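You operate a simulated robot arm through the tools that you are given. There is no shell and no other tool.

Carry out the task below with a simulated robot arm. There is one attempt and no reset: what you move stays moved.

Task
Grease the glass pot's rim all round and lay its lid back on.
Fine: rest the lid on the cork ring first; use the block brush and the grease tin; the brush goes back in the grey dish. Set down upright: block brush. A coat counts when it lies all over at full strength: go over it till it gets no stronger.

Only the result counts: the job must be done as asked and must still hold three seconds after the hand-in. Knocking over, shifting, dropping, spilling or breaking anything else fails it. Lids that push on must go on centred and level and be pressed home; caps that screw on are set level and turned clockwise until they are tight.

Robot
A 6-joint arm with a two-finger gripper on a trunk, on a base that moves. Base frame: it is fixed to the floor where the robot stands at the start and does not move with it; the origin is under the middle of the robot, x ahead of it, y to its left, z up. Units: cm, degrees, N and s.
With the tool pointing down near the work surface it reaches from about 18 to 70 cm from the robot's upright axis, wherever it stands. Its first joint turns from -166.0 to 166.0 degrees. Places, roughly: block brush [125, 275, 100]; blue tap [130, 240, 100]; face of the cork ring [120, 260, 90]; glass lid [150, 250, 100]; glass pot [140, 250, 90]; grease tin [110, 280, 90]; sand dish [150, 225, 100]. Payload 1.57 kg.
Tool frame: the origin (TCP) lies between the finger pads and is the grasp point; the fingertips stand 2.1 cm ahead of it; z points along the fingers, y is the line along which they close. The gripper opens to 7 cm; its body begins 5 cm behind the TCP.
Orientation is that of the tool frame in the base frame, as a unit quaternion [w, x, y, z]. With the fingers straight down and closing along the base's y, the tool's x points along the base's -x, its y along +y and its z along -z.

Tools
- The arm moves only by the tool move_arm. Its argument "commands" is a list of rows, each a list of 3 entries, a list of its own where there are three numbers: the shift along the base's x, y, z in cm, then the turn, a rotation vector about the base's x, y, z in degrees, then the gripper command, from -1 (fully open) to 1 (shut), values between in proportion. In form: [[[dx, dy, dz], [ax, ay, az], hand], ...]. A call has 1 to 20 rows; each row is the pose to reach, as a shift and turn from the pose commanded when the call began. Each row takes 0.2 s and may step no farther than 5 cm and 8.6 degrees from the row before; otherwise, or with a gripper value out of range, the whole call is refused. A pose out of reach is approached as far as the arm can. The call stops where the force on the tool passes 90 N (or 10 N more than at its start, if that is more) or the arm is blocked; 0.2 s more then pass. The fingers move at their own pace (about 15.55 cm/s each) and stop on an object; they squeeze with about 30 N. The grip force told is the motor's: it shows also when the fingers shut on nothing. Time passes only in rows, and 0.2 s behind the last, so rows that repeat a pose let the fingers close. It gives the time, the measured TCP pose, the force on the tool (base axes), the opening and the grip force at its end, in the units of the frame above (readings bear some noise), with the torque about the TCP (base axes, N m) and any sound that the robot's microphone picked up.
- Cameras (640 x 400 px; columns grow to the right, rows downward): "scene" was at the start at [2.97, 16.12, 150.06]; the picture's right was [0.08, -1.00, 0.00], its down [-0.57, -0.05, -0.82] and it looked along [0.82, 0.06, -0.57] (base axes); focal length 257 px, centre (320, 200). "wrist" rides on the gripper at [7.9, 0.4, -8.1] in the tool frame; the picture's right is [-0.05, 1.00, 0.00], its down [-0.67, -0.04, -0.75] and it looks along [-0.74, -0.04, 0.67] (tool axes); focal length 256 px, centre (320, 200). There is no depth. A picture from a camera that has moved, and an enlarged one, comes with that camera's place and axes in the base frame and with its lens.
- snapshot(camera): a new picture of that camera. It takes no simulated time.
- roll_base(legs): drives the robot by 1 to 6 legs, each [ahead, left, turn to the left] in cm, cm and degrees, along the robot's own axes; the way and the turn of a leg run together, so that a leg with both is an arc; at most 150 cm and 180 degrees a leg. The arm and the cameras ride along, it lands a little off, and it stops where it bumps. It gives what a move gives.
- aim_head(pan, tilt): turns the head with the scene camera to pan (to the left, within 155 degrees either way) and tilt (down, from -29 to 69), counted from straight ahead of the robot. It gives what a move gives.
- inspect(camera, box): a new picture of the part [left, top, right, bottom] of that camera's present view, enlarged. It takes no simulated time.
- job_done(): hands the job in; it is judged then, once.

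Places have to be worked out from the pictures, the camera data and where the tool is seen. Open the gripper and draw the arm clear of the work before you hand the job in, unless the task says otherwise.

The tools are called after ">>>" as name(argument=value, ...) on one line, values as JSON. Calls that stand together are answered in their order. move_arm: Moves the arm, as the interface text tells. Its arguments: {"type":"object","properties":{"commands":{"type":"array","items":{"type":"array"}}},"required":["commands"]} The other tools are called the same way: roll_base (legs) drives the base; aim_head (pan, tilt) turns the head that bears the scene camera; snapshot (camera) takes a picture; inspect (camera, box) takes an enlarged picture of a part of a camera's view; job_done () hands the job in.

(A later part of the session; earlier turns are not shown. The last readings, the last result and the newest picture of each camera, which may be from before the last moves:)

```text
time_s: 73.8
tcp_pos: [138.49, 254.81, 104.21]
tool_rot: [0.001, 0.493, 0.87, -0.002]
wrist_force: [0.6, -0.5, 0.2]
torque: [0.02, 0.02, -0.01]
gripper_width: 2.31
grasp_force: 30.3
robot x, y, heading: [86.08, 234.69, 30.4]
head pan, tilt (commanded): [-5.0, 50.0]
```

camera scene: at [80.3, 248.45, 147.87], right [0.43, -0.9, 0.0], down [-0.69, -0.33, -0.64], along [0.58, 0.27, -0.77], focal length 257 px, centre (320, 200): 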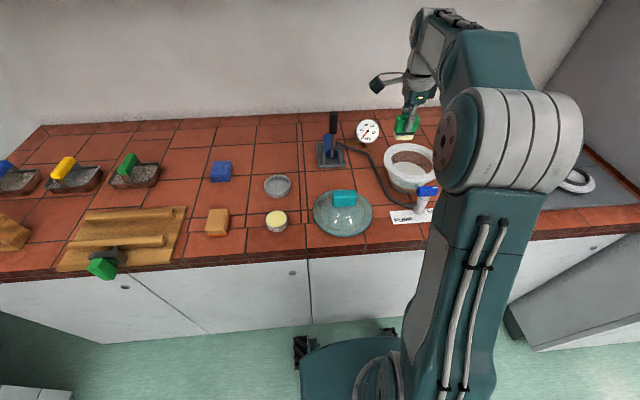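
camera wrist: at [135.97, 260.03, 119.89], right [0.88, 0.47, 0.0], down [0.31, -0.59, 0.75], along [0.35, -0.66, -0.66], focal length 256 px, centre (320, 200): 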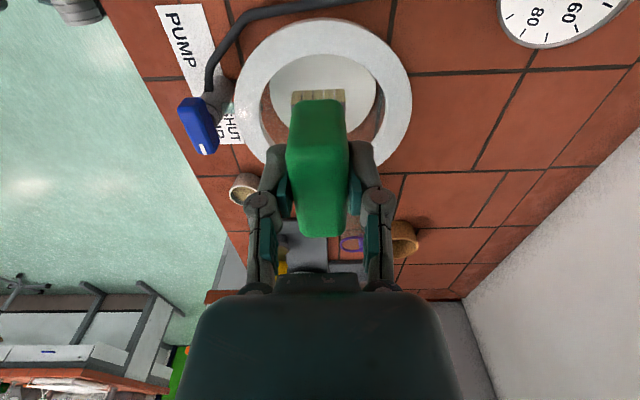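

The force may just be starting to lift; I'll lower another 0.1 cm and look.

>>> move_arm(commands=[[[0, 0, -0.05], [0, 0, 0], 1], [[0, 0, -0.1], [0, 0, 0], 1], [[0, 0, -0.1], [0, 0, 0], 1]])

>>> inspect(camera="scene", box=[385, 130, 435, 190])

```text
time_s: 74.6
tcp_pos: [138.52, 254.88, 104.04]
tool_rot: [0.0, 0.493, 0.87, -0.003]
wrist_force: [0.5, 0.0, -0.4]
torque: [0.01, 0.03, 0.0]
gripper_width: 2.33
grasp_force: 30.3
robot x, y, heading: [86.32, 234.98, 30.4]
head pan, tilt (commanded): [-5.0, 50.0]
```

```text
6.67 times, centred on (410, 160) of scene
camera zoom: at [80.29, 248.47, 147.86], right [0.43, -0.9, 0.0], down [-0.69, -0.33, -0.64], along [0.58, 0.27, -0.77], focal length 1712 px, centre (-280, 467)
```

zoom: 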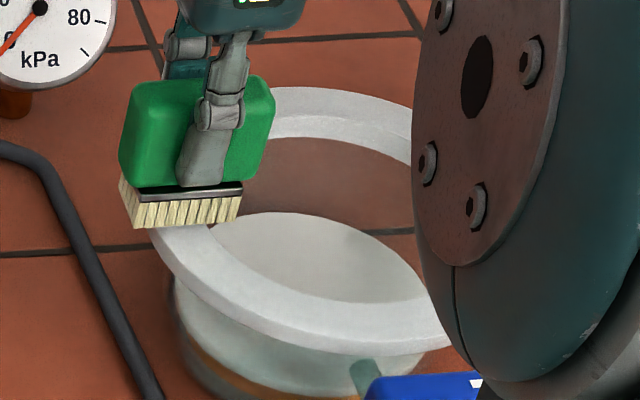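

The tips look very near the rim. I'll continue down in 0.1 cm steps.

>>> move_arm(commands=[[[0, 0, -0.08], [0, 0, 0], 1], [[0, 0, -0.15], [0, 0, 0], 1], [[0, 0, -0.15], [0, 0, 0], 1]])

>>> move_arm(commands=[[[0, 0, -0.08], [0, 0, 0], 1], [[0, 0, -0.15], [0, 0, 0], 1], [[0, 0, -0.15], [0, 0, 0], 1]])

```text
time_s: 75.4
tcp_pos: [138.33, 254.95, 103.91]
tool_rot: [0.001, 0.492, 0.87, -0.003]
wrist_force: [0.2, 0.0, 0.1]
torque: [-0.01, 0.01, -0.02]
gripper_width: 2.33
grasp_force: 30.0
robot x, y, heading: [86.28, 234.8, 30.1]
head pan, tilt (commanded): [-5.0, 50.0]
```

```text
time_s: 76.2
tcp_pos: [138.45, 254.89, 103.77]
tool_rot: [0.001, 0.493, 0.87, -0.002]
wrist_force: [0.3, -0.4, -0.7]
torque: [0.01, 0.01, 0.01]
gripper_width: 2.32
grasp_force: 29.9
robot x, y, heading: [86.11, 234.86, 29.8]
head pan, tilt (commanded): [-5.0, 50.0]
```

Still free; I'll go on lowering in 0.1 cm steps.

>>> move_arm(commands=[[[0, 0, -0.1], [0, 0, 0], 1], [[0, 0, -0.2], [0, 0, 0], 1], [[0, 0, -0.2], [0, 0, 0], 1]])

>>> move_arm(commands=[[[0, 0, -0.08], [0, 0, 0], 1], [[0, 0, -0.15], [0, 0, 0], 1], [[0, 0, -0.15], [0, 0, 0], 1]])

>>> inspect(camera="scene", box=[385, 130, 435, 190])

>>> inspect(camera="wrist", box=[210, 0, 430, 190])

```text
time_s: 77.0
tcp_pos: [138.41, 254.78, 103.63]
tool_rot: [0.0, 0.493, 0.87, -0.003]
wrist_force: [0.5, 0.0, -0.8]
torque: [-0.01, 0.02, -0.04]
gripper_width: 2.3
grasp_force: 30.0
robot x, y, heading: [86.36, 234.77, 30.3]
head pan, tilt (commanded): [-5.0, 50.0]
```

```text
time_s: 77.8
tcp_pos: [138.37, 254.85, 103.37]
tool_rot: [0.0, 0.493, 0.87, -0.004]
wrist_force: [-0.2, 0.5, -1.3]
torque: [0.02, 0.0, 0.04]
gripper_width: 2.33
grasp_force: 29.6
robot x, y, heading: [86.05, 235.09, 30.2]
head pan, tilt (commanded): [-5.0, 50.0]
```

```text
6.67 times, centred on (410, 160) of scene
camera zoom: at [80.29, 248.47, 147.86], right [0.43, -0.9, 0.0], down [-0.69, -0.33, -0.64], along [0.58, 0.27, -0.77], focal length 1712 px, centre (-280, 467)
```

zoom: 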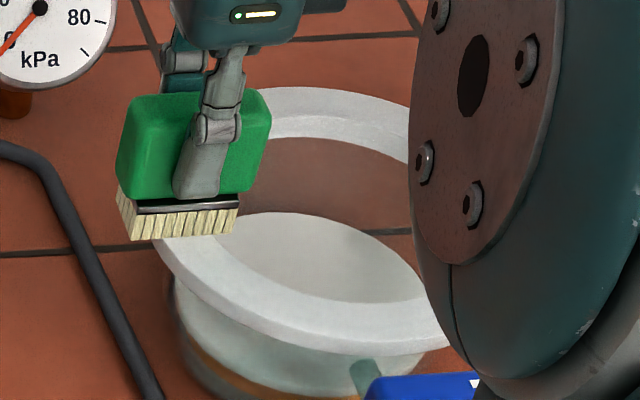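

```text
2.11 times, centred on (320, 95) of wrist
camera zoom: at [134.75, 261.89, 111.31], right [0.88, 0.47, 0.0], down [0.31, -0.59, 0.75], along [0.35, -0.66, -0.66], focal length 539 px, centre (320, 421)
```

zoom: 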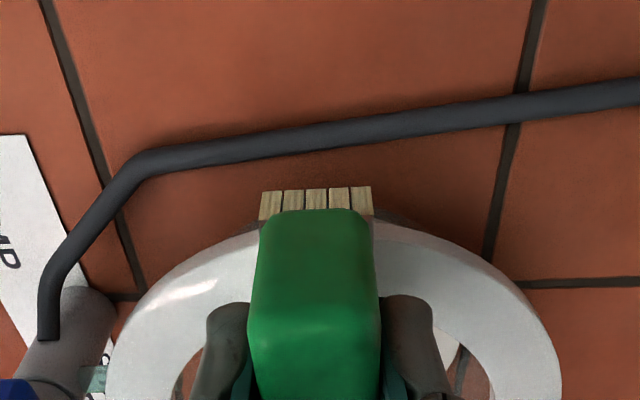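

From two wrist views the rim comes out lower, about z ≈ 97.7 with radii ~5.95-8.25, so the tips are still above it. I'll keep lowering in small steps.

>>> move_arm(commands=[[[0, 0, -0.1], [0, 0, 0], 1], [[0, 0, -0.2], [0, 0, 0], 1], [[0, 0, -0.2], [0, 0, 0], 1]])

>>> move_arm(commands=[[[0, 0, -0.1], [0, 0, 0], 1], [[0, 0, -0.2], [0, 0, 0], 1], [[0, 0, -0.2], [0, 0, 0], 1]])

```text
time_s: 78.6
tcp_pos: [138.4, 254.83, 103.38]
tool_rot: [0.001, 0.493, 0.87, -0.001]
wrist_force: [-0.8, 0.3, 18.2]
torque: [-0.06, 0.0, 0.0]
gripper_width: 2.3
grasp_force: 29.6
robot x, y, heading: [85.98, 235.26, 30.1]
head pan, tilt (commanded): [-5.0, 50.0]
```

```text
time_s: 79.4
tcp_pos: [138.39, 254.78, 103.06]
tool_rot: [0.001, 0.493, 0.87, -0.002]
wrist_force: [2.3, 1.3, 21.2]
torque: [0.0, -0.1, 0.02]
gripper_width: 2.32
grasp_force: 29.9
robot x, y, heading: [85.77, 234.72, 30.4]
head pan, tilt (commanded): [-5.0, 50.0]
```

Contact is now firm (about 20 N). I'll raise slightly to reduce the pressure to a few newtons.

>>> move_arm(commands=[[[0, 0, 0.1], [0, 0, 0], 1], [[0, 0, 0.1], [0, 0, 0], 1]])

>>> inspect(camera="scene", box=[385, 130, 435, 190])

```text
time_s: 80.0
tcp_pos: [138.38, 254.8, 103.03]
tool_rot: [0.0, 0.492, 0.87, -0.003]
wrist_force: [1.5, 0.8, 11.5]
torque: [0.06, -0.08, 0.01]
gripper_width: 2.34
grasp_force: 30.4
robot x, y, heading: [85.95, 235.24, 30.4]
head pan, tilt (commanded): [-5.0, 50.0]
```

```text
6.67 times, centred on (410, 160) of scene
camera zoom: at [80.22, 248.46, 147.87], right [0.43, -0.9, 0.0], down [-0.69, -0.33, -0.64], along [0.58, 0.27, -0.77], focal length 1712 px, centre (-280, 467)
```

zoom: 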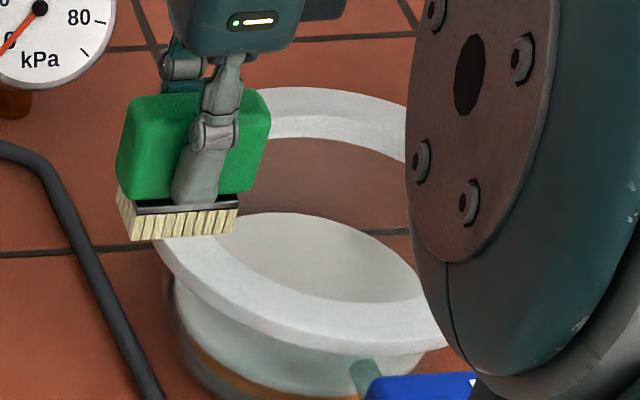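

About 11 N now. I'll look from the wrist to measure the rim relative to the bristles at the same height.

>>> snapshot(camera="wrist")

>>> inspect(camera="wrist", box=[230, 40, 430, 200])

```text
taken
camera wrist: at [134.76, 261.9, 110.99], right [0.88, 0.47, -0.01], down [0.32, -0.59, 0.75], along [0.35, -0.66, -0.66], focal length 256 px, centre (320, 200)
```

wrist: 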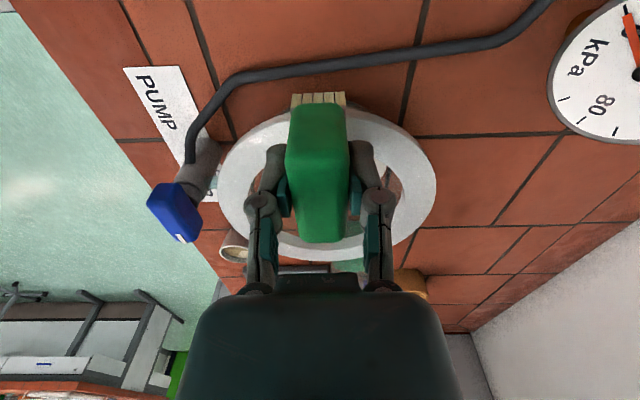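

```text
2.50 times, centred on (330, 120) of wrist
camera zoom: at [134.76, 261.9, 110.99], right [0.88, 0.47, -0.01], down [0.32, -0.59, 0.75], along [0.35, -0.66, -0.66], focal length 640 px, centre (295, 400)
```

zoom: 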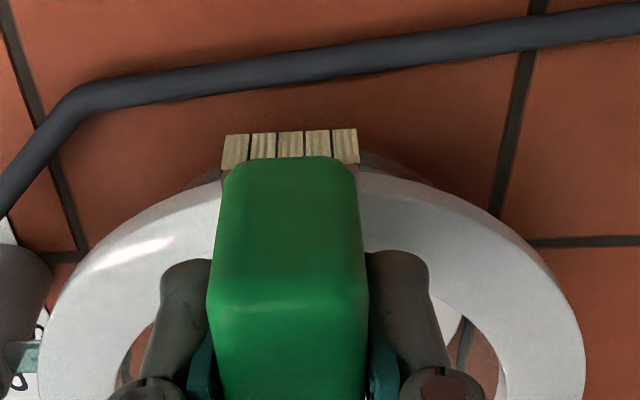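

The brush sits at about the rim's mid radius (7.05) on its left side. I'll sweep a first short arc toward the back with light pressure and check force and coat.

>>> move_arm(commands=[[[0, 0, 0.03], [0, 0, 0], 1], [[1.125, 0.54, 0.03], [0, 0, 0], 1], [[2.18, 0.873, 0.03], [0, 0, 0], 1], [[3.274, 1.037, 0.03], [0, 0, 0], 1], [[4.38, 1.027, 0.03], [0, 0, 0], 1], [[5.471, 0.844, 0.03], [0, 0, 0], 1], [[5.471, 0.844, 0.03], [0, 0, 0], 1]])

>>> snapshot(camera="wrist")

>>> inspect(camera="scene", box=[380, 120, 440, 200])

```text
time_s: 81.6
tcp_pos: [143.86, 255.62, 103.11]
tool_rot: [0.001, 0.493, 0.87, -0.003]
wrist_force: [0.3, -0.3, -0.4]
torque: [0.02, 0.01, 0.0]
gripper_width: 2.32
grasp_force: 30.1
robot x, y, heading: [85.96, 234.89, 30.0]
head pan, tilt (commanded): [-5.0, 50.0]
```

```text
taken
camera wrist: at [140.27, 262.74, 110.99], right [0.88, 0.47, 0.0], down [0.31, -0.59, 0.75], along [0.35, -0.66, -0.66], focal length 256 px, centre (320, 200)
```

wrist: 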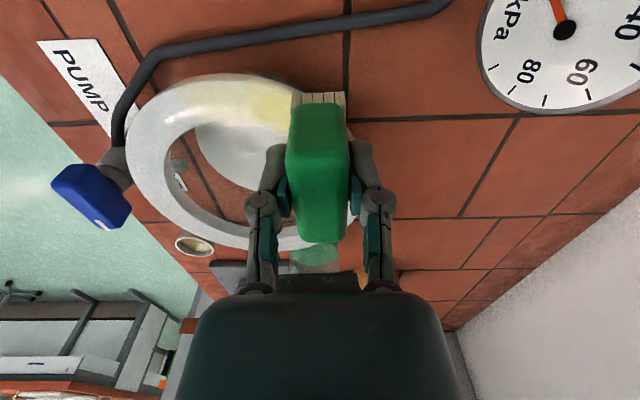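

```text
5.00 times, centred on (410, 160) of scene
camera zoom: at [80.32, 248.48, 147.86], right [0.43, -0.9, 0.0], down [-0.69, -0.33, -0.64], along [0.58, 0.27, -0.77], focal length 1284 px, centre (-130, 400)
```

zoom: 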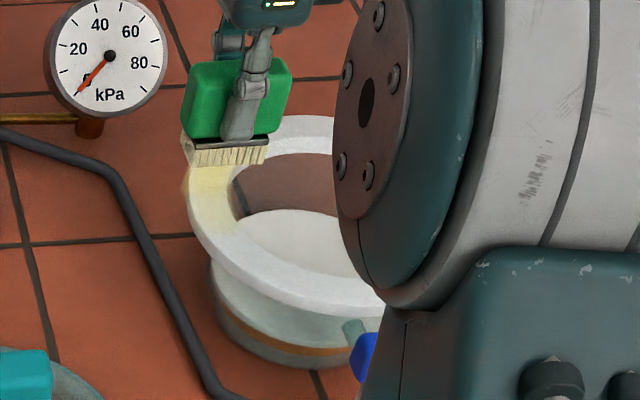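

Grease shows yellow on the rim where brushed, but the force fell near zero there. I'll lower 0.08 cm and carry on along the back of the rim.

>>> move_arm(commands=[[[0, 0, -0.08], [0, 0, 0], 1], [[1.049, -0.35, -0.08], [0, 0, 0], 1], [[2.031, -0.861, -0.08], [0, 0, 0], 1], [[2.92, -1.52, -0.08], [0, 0, 0], 1], [[3.694, -2.308, -0.08], [0, 0, 0], 1], [[4.337, -3.209, -0.08], [0, 0, 0], 1], [[4.337, -3.209, -0.08], [0, 0, 0], 1]])

>>> snapshot(camera="wrist")

>>> inspect(camera="scene", box=[380, 120, 440, 200])

```text
time_s: 83.2
tcp_pos: [148.24, 252.54, 103.05]
tool_rot: [0.001, 0.492, 0.871, -0.002]
wrist_force: [-0.1, 1.2, 4.4]
torque: [0.14, 0.04, 0.0]
gripper_width: 2.34
grasp_force: 30.0
robot x, y, heading: [85.95, 234.93, 30.4]
head pan, tilt (commanded): [-5.0, 50.0]
```

```text
taken
camera wrist: at [144.61, 259.54, 110.99], right [0.88, 0.47, 0.0], down [0.31, -0.59, 0.75], along [0.35, -0.66, -0.66], focal length 256 px, centre (320, 200)
```

wrist: 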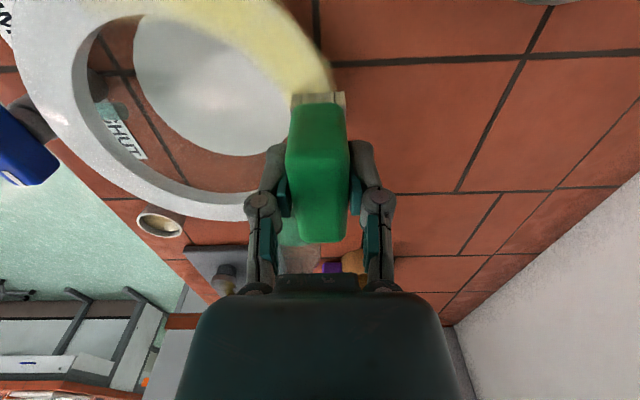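

```text
5.00 times, centred on (410, 160) of scene
camera zoom: at [80.29, 248.46, 147.87], right [0.43, -0.9, 0.0], down [-0.69, -0.33, -0.64], along [0.58, 0.27, -0.77], focal length 1284 px, centre (-130, 400)
```

zoom: 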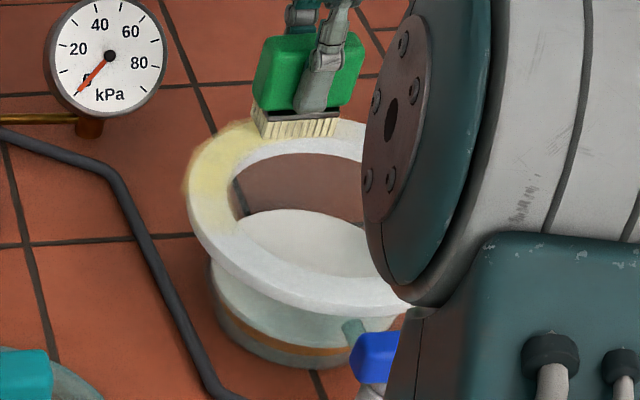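

The coat spreads well. I'll continue along the right side of the rim to the far right point.

>>> move_arm(commands=[[[0.493, -0.99, 0], [0, 0, 0], 1], [[0.826, -2.044, 0], [0, 0, 0], 1], [[0.991, -3.139, 0], [0, 0, 0], 1], [[0.98, -4.244, 0], [0, 0, 0], 1], [[0.797, -5.336, 0], [0, 0, 0], 1], [[0.447, -6.385, 0], [0, 0, 0], 1], [[-0.064, -7.365, 0], [0, 0, 0], 1], [[-0.722, -8.255, 0], [0, 0, 0], 1], [[-1.511, -9.03, 0], [0, 0, 0], 1], [[-2.411, -9.672, 0], [0, 0, 0], 1], [[-2.411, -9.672, 0], [0, 0, 0], 1]])

>>> snapshot(camera="wrist")

>>> inspect(camera="scene", box=[380, 120, 440, 200])

```text
time_s: 85.6
tcp_pos: [145.84, 242.61, 103.0]
tool_rot: [0.001, 0.493, 0.87, -0.002]
wrist_force: [-0.4, -0.6, 1.1]
torque: [-0.03, 0.03, -0.01]
gripper_width: 2.31
grasp_force: 30.0
robot x, y, heading: [85.8, 234.84, 30.1]
head pan, tilt (commanded): [-5.0, 50.0]
```

```text
taken
camera wrist: at [142.18, 249.75, 110.99], right [0.88, 0.47, 0.0], down [0.31, -0.59, 0.75], along [0.35, -0.66, -0.66], focal length 256 px, centre (320, 200)
```

wrist: 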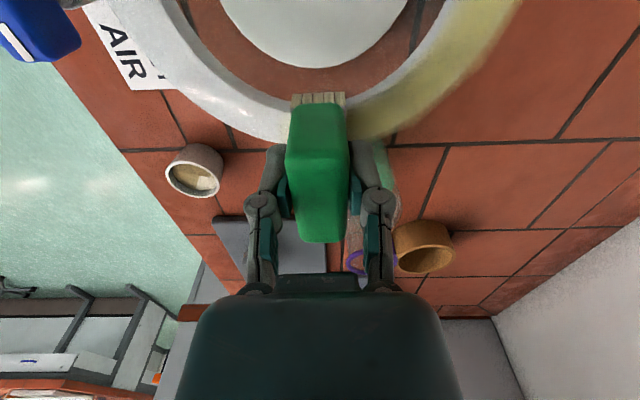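

```text
5.00 times, centred on (410, 160) of scene
camera zoom: at [80.32, 248.4, 147.87], right [0.43, -0.9, 0.0], down [-0.69, -0.33, -0.64], along [0.58, 0.27, -0.77], focal length 1284 px, centre (-130, 400)
```

zoom: 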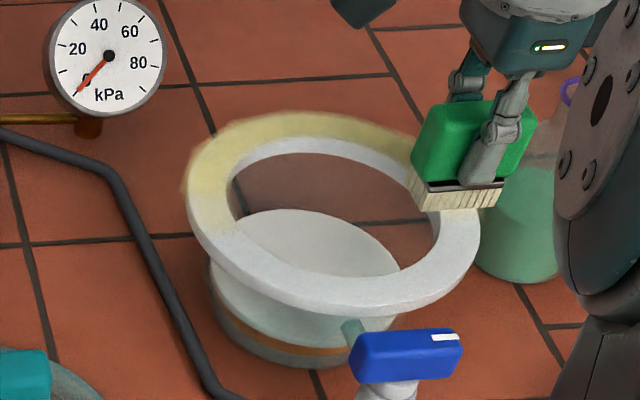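

Let me enlarge both views to see how far the coat reaches across the rim's width.

>>> inspect(camera="wrist", box=[330, 0, 530, 150])

>>> inspect(camera="scene", box=[383, 135, 443, 190])

```text
2.67 times, centred on (430, 75) of wrist
camera zoom: at [142.18, 249.75, 110.99], right [0.88, 0.47, 0.0], down [0.31, -0.59, 0.75], along [0.35, -0.66, -0.66], focal length 683 px, centre (27, 533)
```

zoom: 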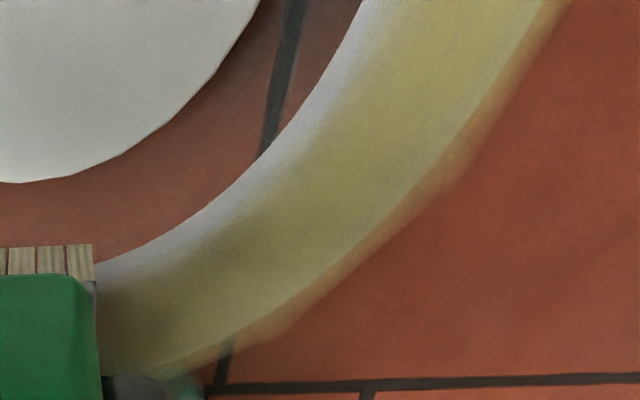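

```text
7.27 times, centred on (413, 162) of scene
camera zoom: at [80.32, 248.4, 147.87], right [0.43, -0.9, 0.0], down [-0.69, -0.33, -0.64], along [0.58, 0.27, -0.77], focal length 1868 px, centre (-356, 473)
```

zoom: 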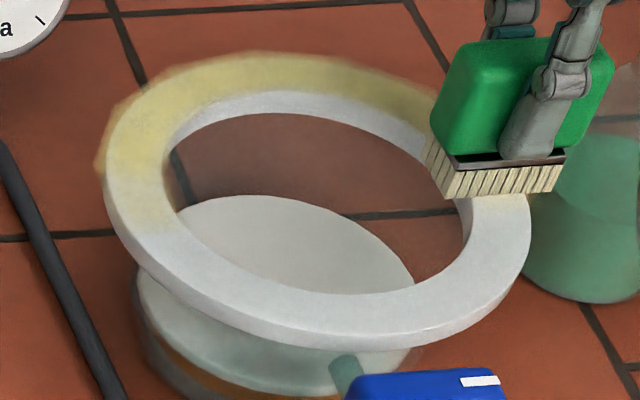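

The coat spans the rim's width on the back (the white strip is mostly the inner wall). I'll continue along the front-right of the rim with slightly more pressure.

>>> move_arm(commands=[[[0, 0, -0.04], [0, 0, 0], 1], [[-0.99, -0.493, -0.04], [0, 0, 0], 1], [[-2.045, -0.826, -0.04], [0, 0, 0], 1], [[-3.139, -0.991, -0.04], [0, 0, 0], 1], [[-4.244, -0.98, -0.04], [0, 0, 0], 1], [[-5.335, -0.797, -0.04], [0, 0, 0], 1], [[-6.385, -0.448, -0.04], [0, 0, 0], 1], [[-7.366, 0.064, -0.04], [0, 0, 0], 1], [[-8.255, 0.722, -0.04], [0, 0, 0], 1], [[-9.03, 1.511, -0.04], [0, 0, 0], 1], [[-9.673, 2.411, -0.04], [0, 0, 0], 1], [[-9.673, 2.411, -0.04], [0, 0, 0], 1]])

>>> snapshot(camera="wrist")

>>> inspect(camera="scene", box=[380, 125, 450, 205])

```text
time_s: 88.2
tcp_pos: [136.09, 245.15, 103.11]
tool_rot: [0.0, 0.493, 0.87, -0.003]
wrist_force: [0.0, -1.1, 4.7]
torque: [0.01, 0.02, -0.01]
gripper_width: 2.3
grasp_force: 29.7
robot x, y, heading: [86.06, 234.61, 30.2]
head pan, tilt (commanded): [-5.0, 50.0]
```

```text
taken
camera wrist: at [132.48, 252.25, 110.98], right [0.88, 0.47, 0.0], down [0.31, -0.59, 0.75], along [0.35, -0.66, -0.66], focal length 256 px, centre (320, 200)
```

wrist: 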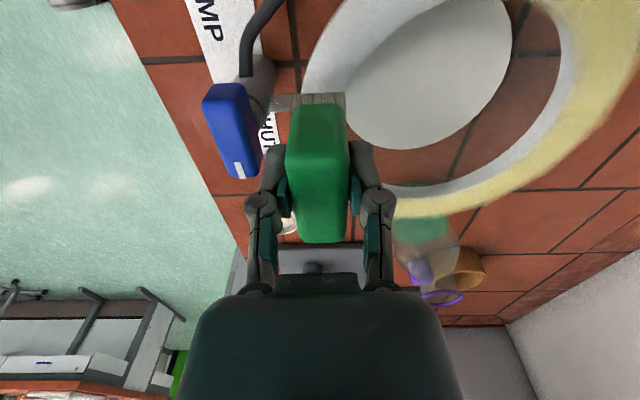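

```text
5.00 times, centred on (415, 165) of scene
camera zoom: at [80.25, 248.39, 147.87], right [0.43, -0.9, 0.0], down [-0.69, -0.33, -0.64], along [0.58, 0.27, -0.77], focal length 1284 px, centre (-155, 375)
```

zoom: 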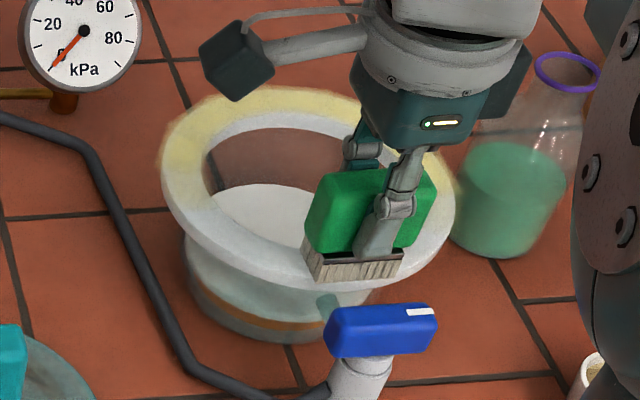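

The bristles have turned grey — grease is running low, and the front coat is thin, so reloads are needed. I'll check how the brush sits across the rim here before going on.

>>> inspect(camera="wrist", box=[240, 0, 480, 150])

>>> inspect(camera="scene", box=[400, 155, 440, 200])

```text
2.67 times, centred on (360, 75) of wrist
camera zoom: at [132.48, 252.25, 110.98], right [0.88, 0.47, 0.0], down [0.31, -0.59, 0.75], along [0.35, -0.66, -0.66], focal length 683 px, centre (213, 533)
```

zoom: 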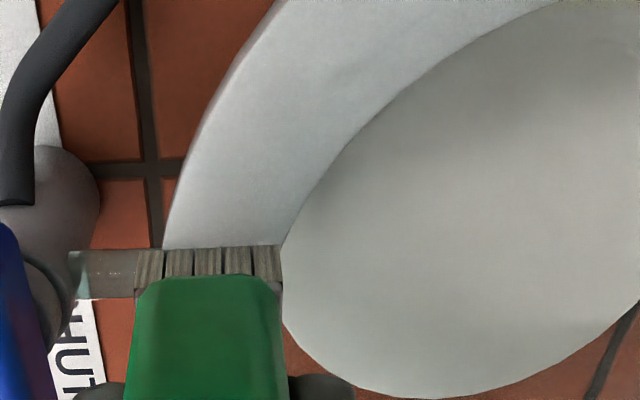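

```text
8.89 times, centred on (420, 178) of scene
camera zoom: at [80.25, 248.39, 147.87], right [0.43, -0.9, 0.0], down [-0.69, -0.33, -0.64], along [0.58, 0.27, -0.77], focal length 2282 px, centre (-569, 400)
```

zoom: 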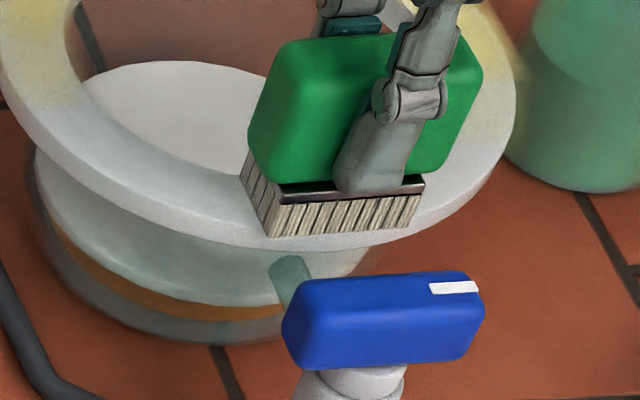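

The brush sits centred across the rim. It needs a reload, so I'll lift it and return above the tin at the known dip spot, stopping ~1 cm above the grease.

>>> move_arm(commands=[[[0, 0, 2], [0, 0, 0], 1], [[0, 0, 5.5], [0, 0, 0], 1], [[0, 0, 9], [0, 0, 0], 1], [[-2.71, 3.46, 9], [0, 0, 0], 1], [[-5.43, 6.92, 9], [0, 0, 0], 1], [[-8.14, 10.38, 9], [0, 0, 0], 1], [[-10.86, 13.83, 9], [0, 0, 0], 1], [[-13.57, 17.29, 9], [0, 0, 0], 1], [[-16.28, 20.75, 9], [0, 0, 0], 1], [[-19, 24.21, 9], [0, 0, 0], 1], [[-21.71, 27.67, 9], [0, 0, 0], 1], [[-24.42, 31.13, 9], [0, 0, 0], 1], [[-24.42, 31.13, 5], [0, 0, 0], 1], [[-24.42, 31.13, 1], [0, 0, 0], 1], [[-24.42, 31.13, -2.5], [0, 0, 0], 1], [[-24.42, 31.13, -5.4], [0, 0, 0], 1], [[-24.42, 31.13, -5.4], [0, 0, 0], 1]])

>>> inspect(camera="wrist", box=[240, 20, 400, 140])

>>> snapshot(camera="scene")

```text
time_s: 91.8
tcp_pos: [111.68, 276.41, 97.58]
tool_rot: [0.001, 0.493, 0.87, -0.002]
wrist_force: [-0.5, 0.2, -0.6]
torque: [0.01, 0.02, -0.01]
gripper_width: 2.33
grasp_force: 29.7
robot x, y, heading: [86.02, 234.89, 30.0]
head pan, tilt (commanded): [-5.0, 50.0]
```

```text
3.33 times, centred on (320, 80) of wrist
camera zoom: at [108.01, 283.52, 105.45], right [0.88, 0.47, 0.0], down [0.31, -0.59, 0.75], along [0.35, -0.66, -0.66], focal length 853 px, centre (320, 600)
```

zoom: 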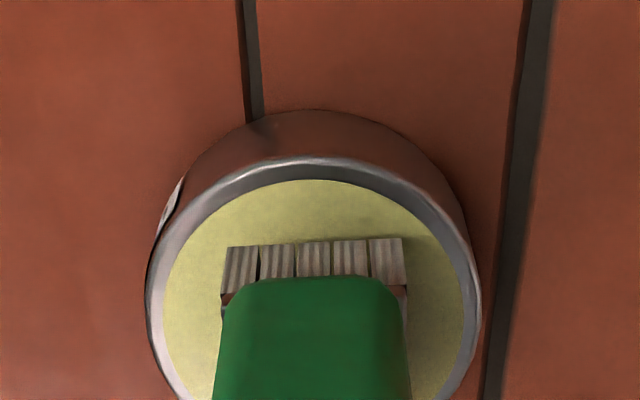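

```text
taken
camera scene: at [80.16, 248.61, 147.84], right [0.43, -0.9, 0.0], down [-0.69, -0.33, -0.64], along [0.58, 0.27, -0.77], focal length 257 px, centre (320, 200)
```

scene: 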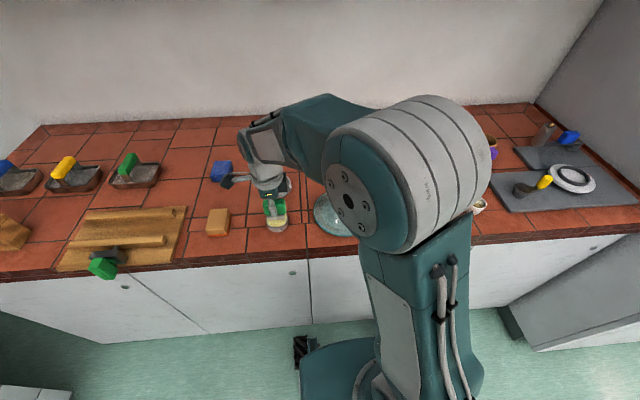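

The brush is over the grease as before. I'll lower gently to the expected contact height (~96.5).

>>> move_arm(commands=[[[0, 0, -0.4], [0, 0, 0], 1], [[0, 0, -0.7], [0, 0, 0], 1], [[0, 0, -0.9], [0, 0, 0], 1], [[0, 0, -1], [0, 0, 0], 1], [[0, 0, -1], [0, 0, 0], 1]])

```text
time_s: 93.0
tcp_pos: [111.59, 276.44, 96.55]
tool_rot: [0.001, 0.491, 0.871, -0.003]
wrist_force: [0.4, 0.9, -0.1]
torque: [-0.03, -0.01, 0.01]
gripper_width: 2.32
grasp_force: 29.9
robot x, y, heading: [85.96, 234.74, 30.2]
head pan, tilt (commanded): [-5.0, 50.0]
```

>>> move_arm(commands=[[[0, 0, -0.08], [0, 0, 0], 1], [[0, 0, -0.15], [0, 0, 0], 1], [[0, 0, -0.15], [0, 0, 0], 1]])

```text
time_s: 93.8
tcp_pos: [111.79, 276.45, 96.54]
tool_rot: [0.001, 0.492, 0.87, -0.002]
wrist_force: [0.4, -4.1, 14.6]
torque: [0.0, 0.06, 0.01]
gripper_width: 2.32
grasp_force: 29.9
robot x, y, heading: [85.99, 234.97, 30.3]
head pan, tilt (commanded): [-5.0, 50.0]
```

Contact with the grease at ~15 N. I'll lift, carry the brush back to the front of the rim, and stop just above it to check the load.

>>> move_arm(commands=[[[0, 0, 0.2], [0, 0, 0], 1], [[0, 0, 2], [0, 0, 0], 1], [[0, 0, 6], [0, 0, 0], 1], [[0, 0, 10.6], [0, 0, 0], 1], [[0, 0, 15.4], [0, 0, 0], 1], [[2.71, -3.46, 15.4], [0, 0, 0], 1], [[5.43, -6.92, 15.4], [0, 0, 0], 1], [[8.14, -10.38, 15.4], [0, 0, 0], 1], [[10.86, -13.83, 15.4], [0, 0, 0], 1], [[13.57, -17.29, 15.4], [0, 0, 0], 1], [[16.28, -20.75, 15.4], [0, 0, 0], 1], [[19, -24.21, 15.4], [0, 0, 0], 1], [[21.71, -27.67, 15.4], [0, 0, 0], 1], [[24.42, -31.13, 15.4], [0, 0, 0], 1], [[24.42, -31.13, 11.5], [0, 0, 0], 1], [[24.42, -31.13, 8.5], [0, 0, 0], 1], [[24.42, -31.13, 7.2], [0, 0, 0], 1], [[24.42, -31.13, 7.2], [0, 0, 0], 1]])

>>> snapshot(camera="wrist")

>>> inspect(camera="scene", box=[380, 125, 450, 205])

```text
time_s: 97.6
tcp_pos: [136.17, 245.1, 103.6]
tool_rot: [0.001, 0.492, 0.87, -0.003]
wrist_force: [0.2, 0.0, -1.1]
torque: [0.02, 0.02, 0.01]
gripper_width: 2.33
grasp_force: 29.7
robot x, y, heading: [86.4, 235.0, 30.1]
head pan, tilt (commanded): [-5.0, 50.0]
```

```text
taken
camera wrist: at [132.5, 252.22, 111.65], right [0.88, 0.47, 0.0], down [0.31, -0.59, 0.75], along [0.35, -0.66, -0.66], focal length 256 px, centre (320, 200)
```

wrist: 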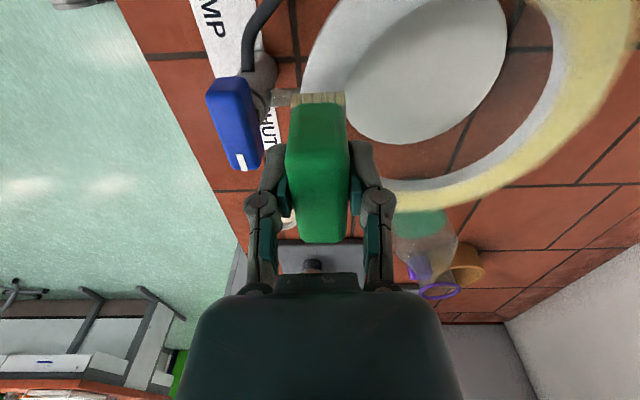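

```text
5.00 times, centred on (415, 165) of scene
camera zoom: at [80.27, 248.44, 147.87], right [0.43, -0.9, 0.0], down [-0.69, -0.33, -0.64], along [0.58, 0.27, -0.77], focal length 1284 px, centre (-155, 375)
```

zoom: 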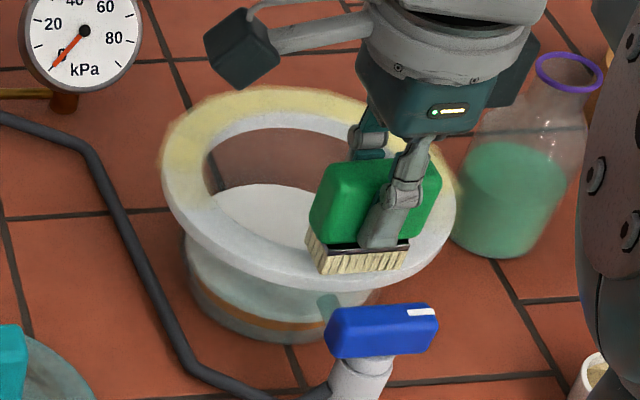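

The bristles are loaded again. I'll press lightly and sweep the front-left quadrant to the left side.

>>> move_arm(commands=[[[0, 0, -0.5], [0, 0, 0], 1], [[0, 0, -0.7], [0, 0, 0], 1], [[-0.493, 0.99, -0.7], [0, 0, 0], 1], [[-0.825, 2.044, -0.7], [0, 0, 0], 1], [[-0.99, 3.139, -0.7], [0, 0, 0], 1], [[-0.98, 4.244, -0.7], [0, 0, 0], 1], [[-0.797, 5.336, -0.7], [0, 0, 0], 1], [[-0.446, 6.385, -0.7], [0, 0, 0], 1], [[0.064, 7.366, -0.7], [0, 0, 0], 1], [[0.722, 8.255, -0.7], [0, 0, 0], 1], [[1.511, 9.03, -0.7], [0, 0, 0], 1], [[2.411, 9.673, -0.7], [0, 0, 0], 1]])

>>> snapshot(camera="wrist")

>>> inspect(camera="scene", box=[380, 125, 450, 205])

```text
time_s: 100.2
tcp_pos: [138.48, 254.89, 103.01]
tool_rot: [0.0, 0.493, 0.87, -0.003]
wrist_force: [-1.9, -1.8, 8.2]
torque: [-0.04, 0.02, 0.0]
gripper_width: 2.32
grasp_force: 29.4
robot x, y, heading: [86.02, 234.88, 30.3]
head pan, tilt (commanded): [-5.0, 50.0]
```

```text
taken
camera wrist: at [134.9, 261.97, 110.92], right [0.88, 0.47, 0.0], down [0.31, -0.59, 0.75], along [0.35, -0.66, -0.66], focal length 256 px, centre (320, 200)
```

wrist: 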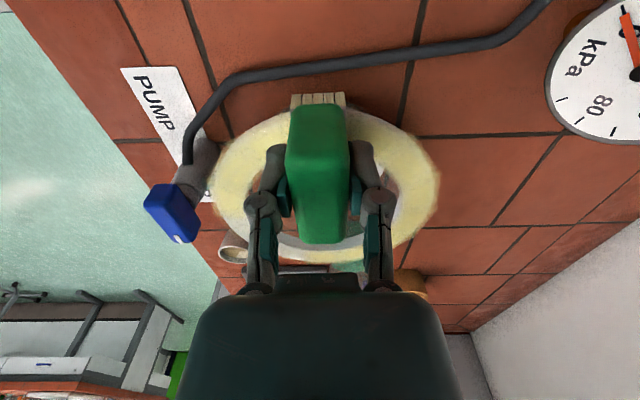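

```text
5.00 times, centred on (415, 165) of scene
camera zoom: at [80.2, 248.46, 147.87], right [0.43, -0.9, 0.0], down [-0.69, -0.33, -0.64], along [0.58, 0.27, -0.77], focal length 1284 px, centre (-155, 375)
```

zoom: 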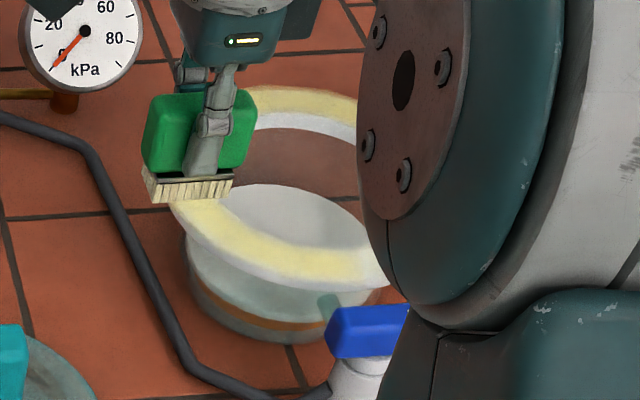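

The front-left is well coated with 8 N pressure. I'll carry on round the left, back and right side in one sweep.

>>> move_arm(commands=[[[0.99, 0.493, 0], [0, 0, 0], 1], [[2.045, 0.826, 0], [0, 0, 0], 1], [[3.139, 0.991, 0], [0, 0, 0], 1], [[4.244, 0.98, 0], [0, 0, 0], 1], [[5.335, 0.797, 0], [0, 0, 0], 1], [[6.385, 0.448, 0], [0, 0, 0], 1], [[7.366, -0.064, 0], [0, 0, 0], 1], [[8.255, -0.722, 0], [0, 0, 0], 1], [[9.03, -1.511, 0], [0, 0, 0], 1], [[9.673, -2.411, 0], [0, 0, 0], 1], [[10.166, -3.401, 0], [0, 0, 0], 1], [[10.499, -4.456, 0], [0, 0, 0], 1], [[10.664, -5.55, 0], [0, 0, 0], 1], [[10.653, -6.655, 0], [0, 0, 0], 1], [[10.47, -7.746, 0], [0, 0, 0], 1], [[10.121, -8.796, 0], [0, 0, 0], 1], [[9.609, -9.777, 0], [0, 0, 0], 1], [[8.951, -10.666, 0], [0, 0, 0], 1], [[8.162, -11.441, 0], [0, 0, 0], 1], [[7.262, -12.084, 0], [0, 0, 0], 1]])

>>> snapshot(camera="wrist")

>>> inspect(camera="scene", box=[380, 125, 450, 205])

```text
time_s: 104.4
tcp_pos: [145.73, 242.74, 102.91]
tool_rot: [0.0, 0.492, 0.87, -0.003]
wrist_force: [-0.4, 0.3, 4.7]
torque: [0.04, -0.02, -0.06]
gripper_width: 2.33
grasp_force: 30.0
robot x, y, heading: [85.84, 235.07, 30.3]
head pan, tilt (commanded): [-5.0, 50.0]
```

```text
taken
camera wrist: at [142.16, 249.81, 110.9], right [0.88, 0.47, 0.0], down [0.31, -0.59, 0.75], along [0.35, -0.66, -0.66], focal length 256 px, centre (320, 200)
```

wrist: 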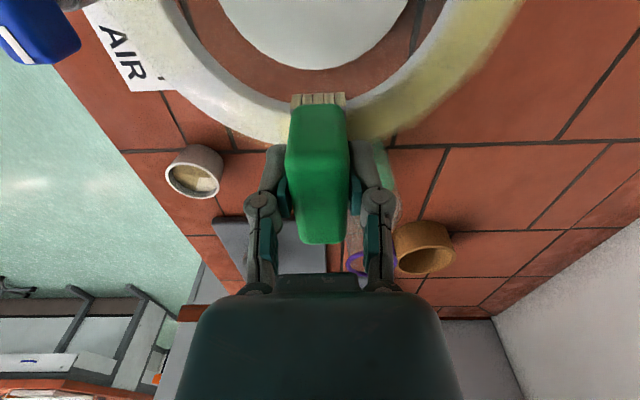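

```text
5.00 times, centred on (415, 165) of scene
camera zoom: at [80.29, 248.41, 147.87], right [0.43, -0.9, 0.0], down [-0.69, -0.33, -0.64], along [0.58, 0.27, -0.77], focal length 1284 px, centre (-155, 375)
```

zoom: 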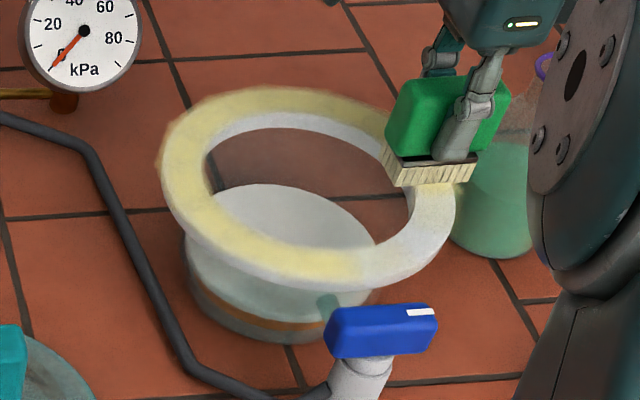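

The coat is stronger; the bristles still carry some grease. I'll continue across the right-front and the front to the left side.

>>> move_arm(commands=[[[-0.99, -0.493, 0], [0, 0, 0], 1], [[-2.045, -0.826, 0], [0, 0, 0], 1], [[-3.139, -0.991, 0], [0, 0, 0], 1], [[-4.244, -0.98, 0], [0, 0, 0], 1], [[-5.335, -0.797, 0], [0, 0, 0], 1], [[-6.385, -0.448, 0], [0, 0, 0], 1], [[-7.366, 0.064, 0], [0, 0, 0], 1], [[-8.255, 0.722, 0], [0, 0, 0], 1], [[-9.03, 1.511, 0], [0, 0, 0], 1], [[-9.673, 2.411, 0], [0, 0, 0], 1], [[-10.166, 3.401, 0], [0, 0, 0], 1], [[-10.498, 4.455, 0], [0, 0, 0], 1], [[-10.663, 5.55, 0], [0, 0, 0], 1], [[-10.653, 6.655, 0], [0, 0, 0], 1], [[-10.47, 7.747, 0], [0, 0, 0], 1], [[-10.119, 8.796, 0], [0, 0, 0], 1], [[-9.609, 9.777, 0], [0, 0, 0], 1], [[-8.951, 10.666, 0], [0, 0, 0], 1], [[-8.162, 11.441, 0], [0, 0, 0], 1], [[-7.262, 12.084, 0], [0, 0, 0], 1]])

>>> snapshot(camera="wrist")

>>> inspect(camera="scene", box=[380, 125, 450, 205])

```text
time_s: 108.6
tcp_pos: [138.61, 254.82, 102.94]
tool_rot: [0.001, 0.492, 0.871, -0.002]
wrist_force: [-0.2, 0.1, -0.7]
torque: [-0.01, 0.0, -0.01]
gripper_width: 2.3
grasp_force: 30.4
robot x, y, heading: [85.86, 234.85, 30.0]
head pan, tilt (commanded): [-5.0, 50.0]
```

```text
taken
camera wrist: at [134.88, 261.93, 110.95], right [0.88, 0.47, 0.0], down [0.31, -0.59, 0.75], along [0.35, -0.66, -0.66], focal length 256 px, centre (320, 200)
```

wrist: 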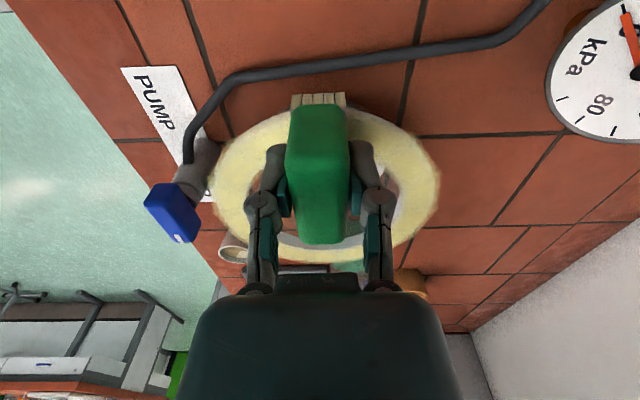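

```text
5.00 times, centred on (415, 165) of scene
camera zoom: at [80.29, 248.48, 147.86], right [0.43, -0.9, 0.0], down [-0.69, -0.33, -0.64], along [0.58, 0.27, -0.77], focal length 1284 px, centre (-155, 375)
```

zoom: 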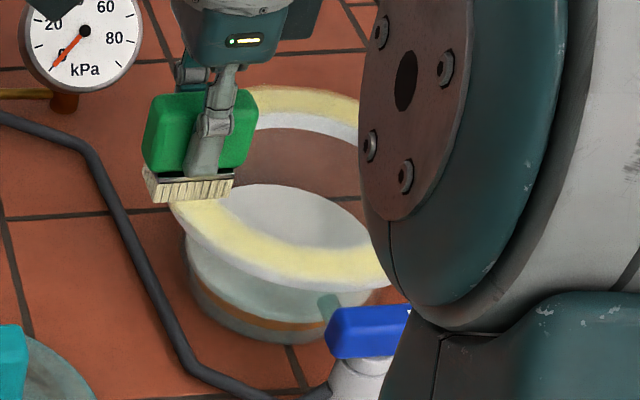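

Contact is just lost here, as the brush slid up slightly. I'll lift and move to a spot in front-left of the pot to see the whole rim.

>>> move_arm(commands=[[[0, 0, 2], [0, 0, 0], 1], [[0, 0, 5.5], [0, 0, 0], 1], [[0, 0, 9], [0, 0, 0], 1], [[-3.1, -2.6, 9], [0, 0, 0], 1], [[-6.2, -5.3, 9], [0, 0, 0], 1], [[-9.3, -7.9, 9], [0, 0, 0], 1], [[-9.3, -7.9, 9], [0, 0, 0], 1]])

>>> snapshot(camera="wrist")

>>> inspect(camera="wrist", box=[340, 20, 560, 220])

>>> inspect(camera="scene", box=[380, 125, 450, 205])

```text
time_s: 110.2
tcp_pos: [129.21, 247.05, 112.14]
tool_rot: [0.001, 0.492, 0.87, -0.003]
wrist_force: [0.2, 0.2, -0.8]
torque: [-0.01, 0.0, 0.0]
gripper_width: 2.33
grasp_force: 30.0
robot x, y, heading: [86.39, 234.82, 30.2]
head pan, tilt (commanded): [-5.0, 50.0]
```

```text
taken
camera wrist: at [125.59, 254.14, 119.98], right [0.88, 0.47, 0.0], down [0.31, -0.59, 0.75], along [0.35, -0.66, -0.66], focal length 256 px, centre (320, 200)
```

wrist: 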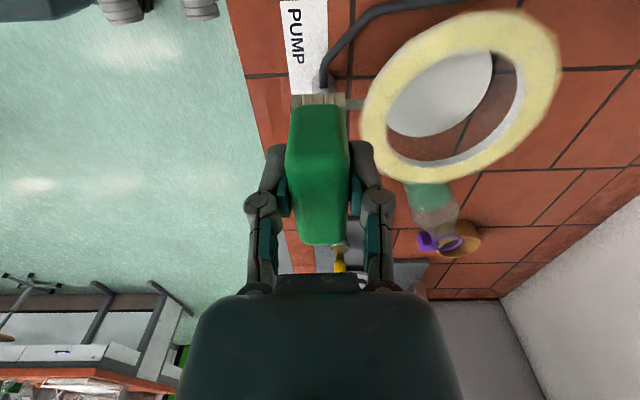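

```text
2.00 times, centred on (450, 120) of wrist
camera zoom: at [125.59, 254.14, 119.98], right [0.88, 0.47, 0.0], down [0.31, -0.59, 0.75], along [0.35, -0.66, -0.66], focal length 512 px, centre (60, 360)
```

zoom: 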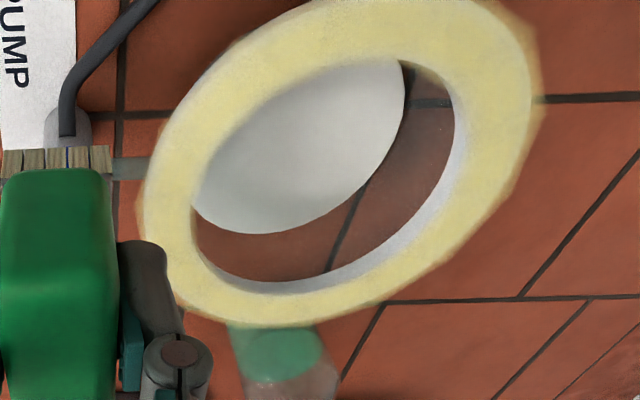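

```text
5.00 times, centred on (415, 165) of scene
camera zoom: at [80.22, 248.43, 147.86], right [0.43, -0.9, 0.0], down [-0.69, -0.33, -0.64], along [0.58, 0.27, -0.77], focal length 1284 px, centre (-155, 375)
```

zoom: 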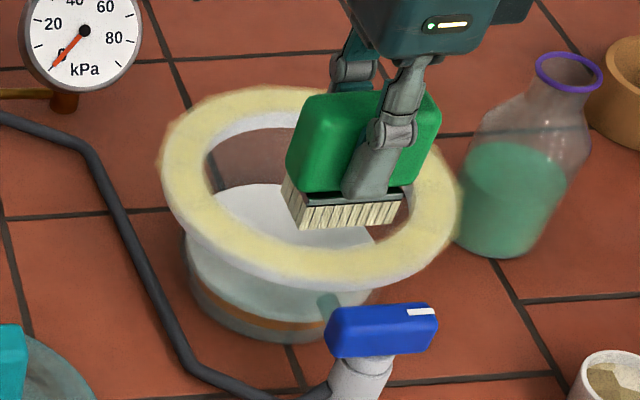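

The whole rim is now yellow. I'll enlarge to judge evenness before another loaded pass.

>>> inspect(camera="wrist", box=[350, 0, 460, 110])

>>> inspect(camera="wrist", box=[460, 0, 570, 110])

>>> inspect(camera="wrist", box=[350, 90, 500, 200])

```text
3.64 times, centred on (405, 55) of wrist
camera zoom: at [125.59, 254.14, 119.98], right [0.88, 0.47, 0.0], down [0.31, -0.59, 0.75], along [0.35, -0.66, -0.66], focal length 931 px, centre (11, 727)
```

zoom: 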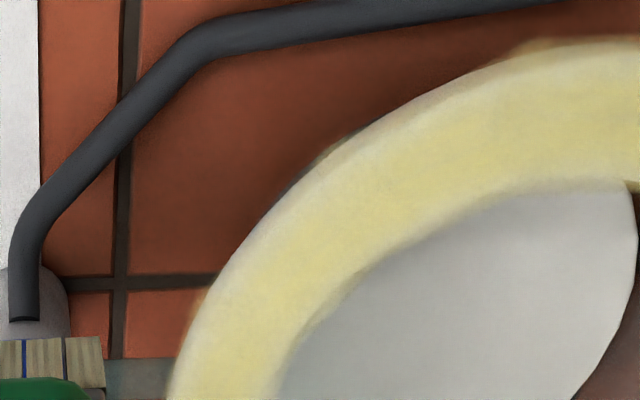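

```text
3.64 times, centred on (515, 55) of wrist
camera zoom: at [125.59, 254.14, 119.98], right [0.88, 0.47, 0.0], down [0.31, -0.59, 0.75], along [0.35, -0.66, -0.66], focal length 931 px, centre (-389, 727)
```

zoom: 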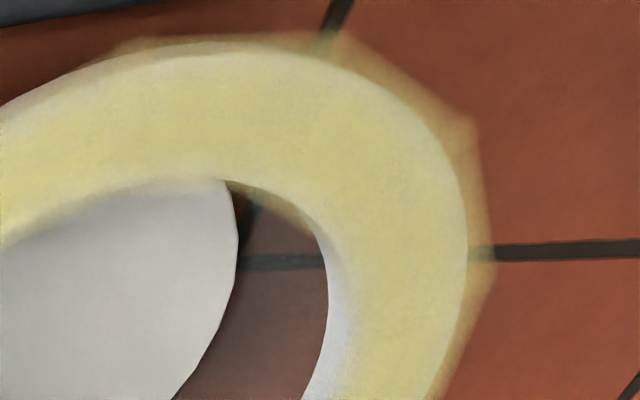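

```text
3.64 times, centred on (425, 145) of wrist
camera zoom: at [125.59, 254.14, 119.98], right [0.88, 0.47, 0.0], down [0.31, -0.59, 0.75], along [0.35, -0.66, -0.66], focal length 931 px, centre (-62, 400)
```

zoom: 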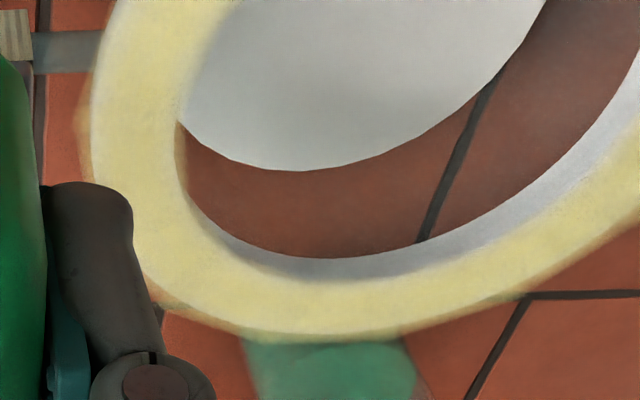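

The coat is even over the top face (the pale strips are the walls). To reach full strength I'll reload and go over it again: back to the tin, stopping 1 cm above the grease.

>>> move_arm(commands=[[[-2.19, 3.67, 0], [0, 0, 0], 1], [[-4.38, 7.34, 0], [0, 0, 0], 1], [[-6.58, 11.01, 0], [0, 0, 0], 1], [[-8.77, 14.68, 0], [0, 0, 0], 1], [[-10.96, 18.35, 0], [0, 0, 0], 1], [[-13.15, 22.01, 0], [0, 0, 0], 1], [[-15.34, 25.68, 0], [0, 0, 0], 1], [[-17.535, 29.353, 0], [0, 0, 0], 1], [[-17.535, 29.353, -4], [0, 0, 0], 1], [[-17.535, 29.353, -8.5], [0, 0, 0], 1], [[-17.535, 29.353, -12.5], [0, 0, 0], 1], [[-17.535, 29.353, -14.6], [0, 0, 0], 1], [[-17.535, 29.353, -15.3], [0, 0, 0], 1], [[-17.535, 29.353, -15.5], [0, 0, 0], 1], [[-17.535, 29.353, -15.5], [0, 0, 0], 1]])

>>> inspect(camera="wrist", box=[240, 20, 400, 140])

```text
time_s: 113.4
tcp_pos: [111.6, 276.31, 96.43]
tool_rot: [0.001, 0.492, 0.871, -0.002]
wrist_force: [-0.7, 0.2, -0.9]
torque: [0.01, 0.02, -0.06]
gripper_width: 2.33
grasp_force: 29.9
robot x, y, heading: [86.07, 234.76, 30.2]
head pan, tilt (commanded): [-5.0, 50.0]
```

```text
3.33 times, centred on (320, 80) of wrist
camera zoom: at [108.06, 283.44, 104.38], right [0.88, 0.47, 0.0], down [0.31, -0.59, 0.75], along [0.35, -0.66, -0.66], focal length 853 px, centre (320, 600)
```

zoom: 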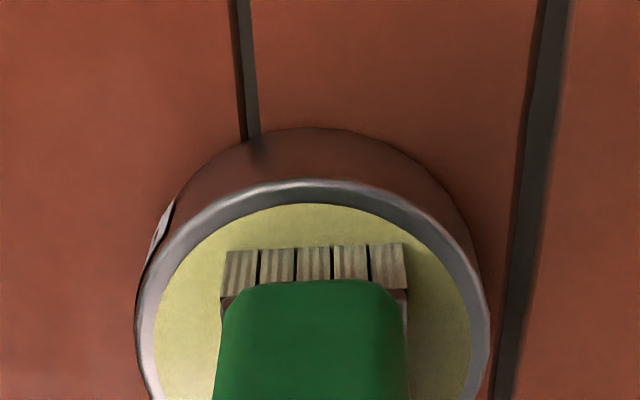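

Just above the grease now. I'll lower the last bit to a light contact.

>>> move_arm(commands=[[[0, 0, -0.08], [0, 0, 0], 1], [[0, 0, -0.16], [0, 0, 0], 1], [[0, 0, -0.16], [0, 0, 0], 1]])

```text
time_s: 114.2
tcp_pos: [111.77, 276.25, 96.62]
tool_rot: [0.001, 0.492, 0.87, -0.002]
wrist_force: [1.1, -1.8, 17.2]
torque: [-0.08, -0.02, 0.01]
gripper_width: 2.34
grasp_force: 29.9
robot x, y, heading: [86.08, 234.92, 30.7]
head pan, tilt (commanded): [-5.0, 50.0]
```

Loaded again at ~17 N contact. I'll carry the brush back over to the rim's left side at a slightly smaller radius (6.75) and set it down lightly.

>>> move_arm(commands=[[[0, 0, 0.3], [0, 0, 0], 1], [[0, 0, 3], [0, 0, 0], 1], [[0, 0, 7], [0, 0, 0], 1], [[0, 0, 11.5], [0, 0, 0], 1], [[0, 0, 15.5], [0, 0, 0], 1], [[3.37, -2.71, 15.5], [0, 0, 0], 1], [[6.75, -5.43, 15.5], [0, 0, 0], 1], [[10.12, -8.14, 15.5], [0, 0, 0], 1], [[13.5, -10.86, 15.5], [0, 0, 0], 1], [[16.87, -13.57, 15.5], [0, 0, 0], 1], [[20.24, -16.28, 15.5], [0, 0, 0], 1], [[23.62, -19, 15.5], [0, 0, 0], 1], [[26.99, -21.71, 15.5], [0, 0, 0], 1], [[26.99, -21.71, 11.5], [0, 0, 0], 1], [[26.99, -21.71, 8], [0, 0, 0], 1], [[26.99, -21.71, 6.9], [0, 0, 0], 1], [[26.99, -21.71, 6.6], [0, 0, 0], 1], [[26.99, -21.71, 6.6], [0, 0, 0], 1]])

```text
time_s: 118.0
tcp_pos: [138.82, 254.56, 103.03]
tool_rot: [0.001, 0.493, 0.87, -0.003]
wrist_force: [-0.8, 0.0, 1.0]
torque: [0.03, 0.02, 0.02]
gripper_width: 2.31
grasp_force: 30.0
robot x, y, heading: [86.05, 234.87, 30.1]
head pan, tilt (commanded): [-5.0, 50.0]
```

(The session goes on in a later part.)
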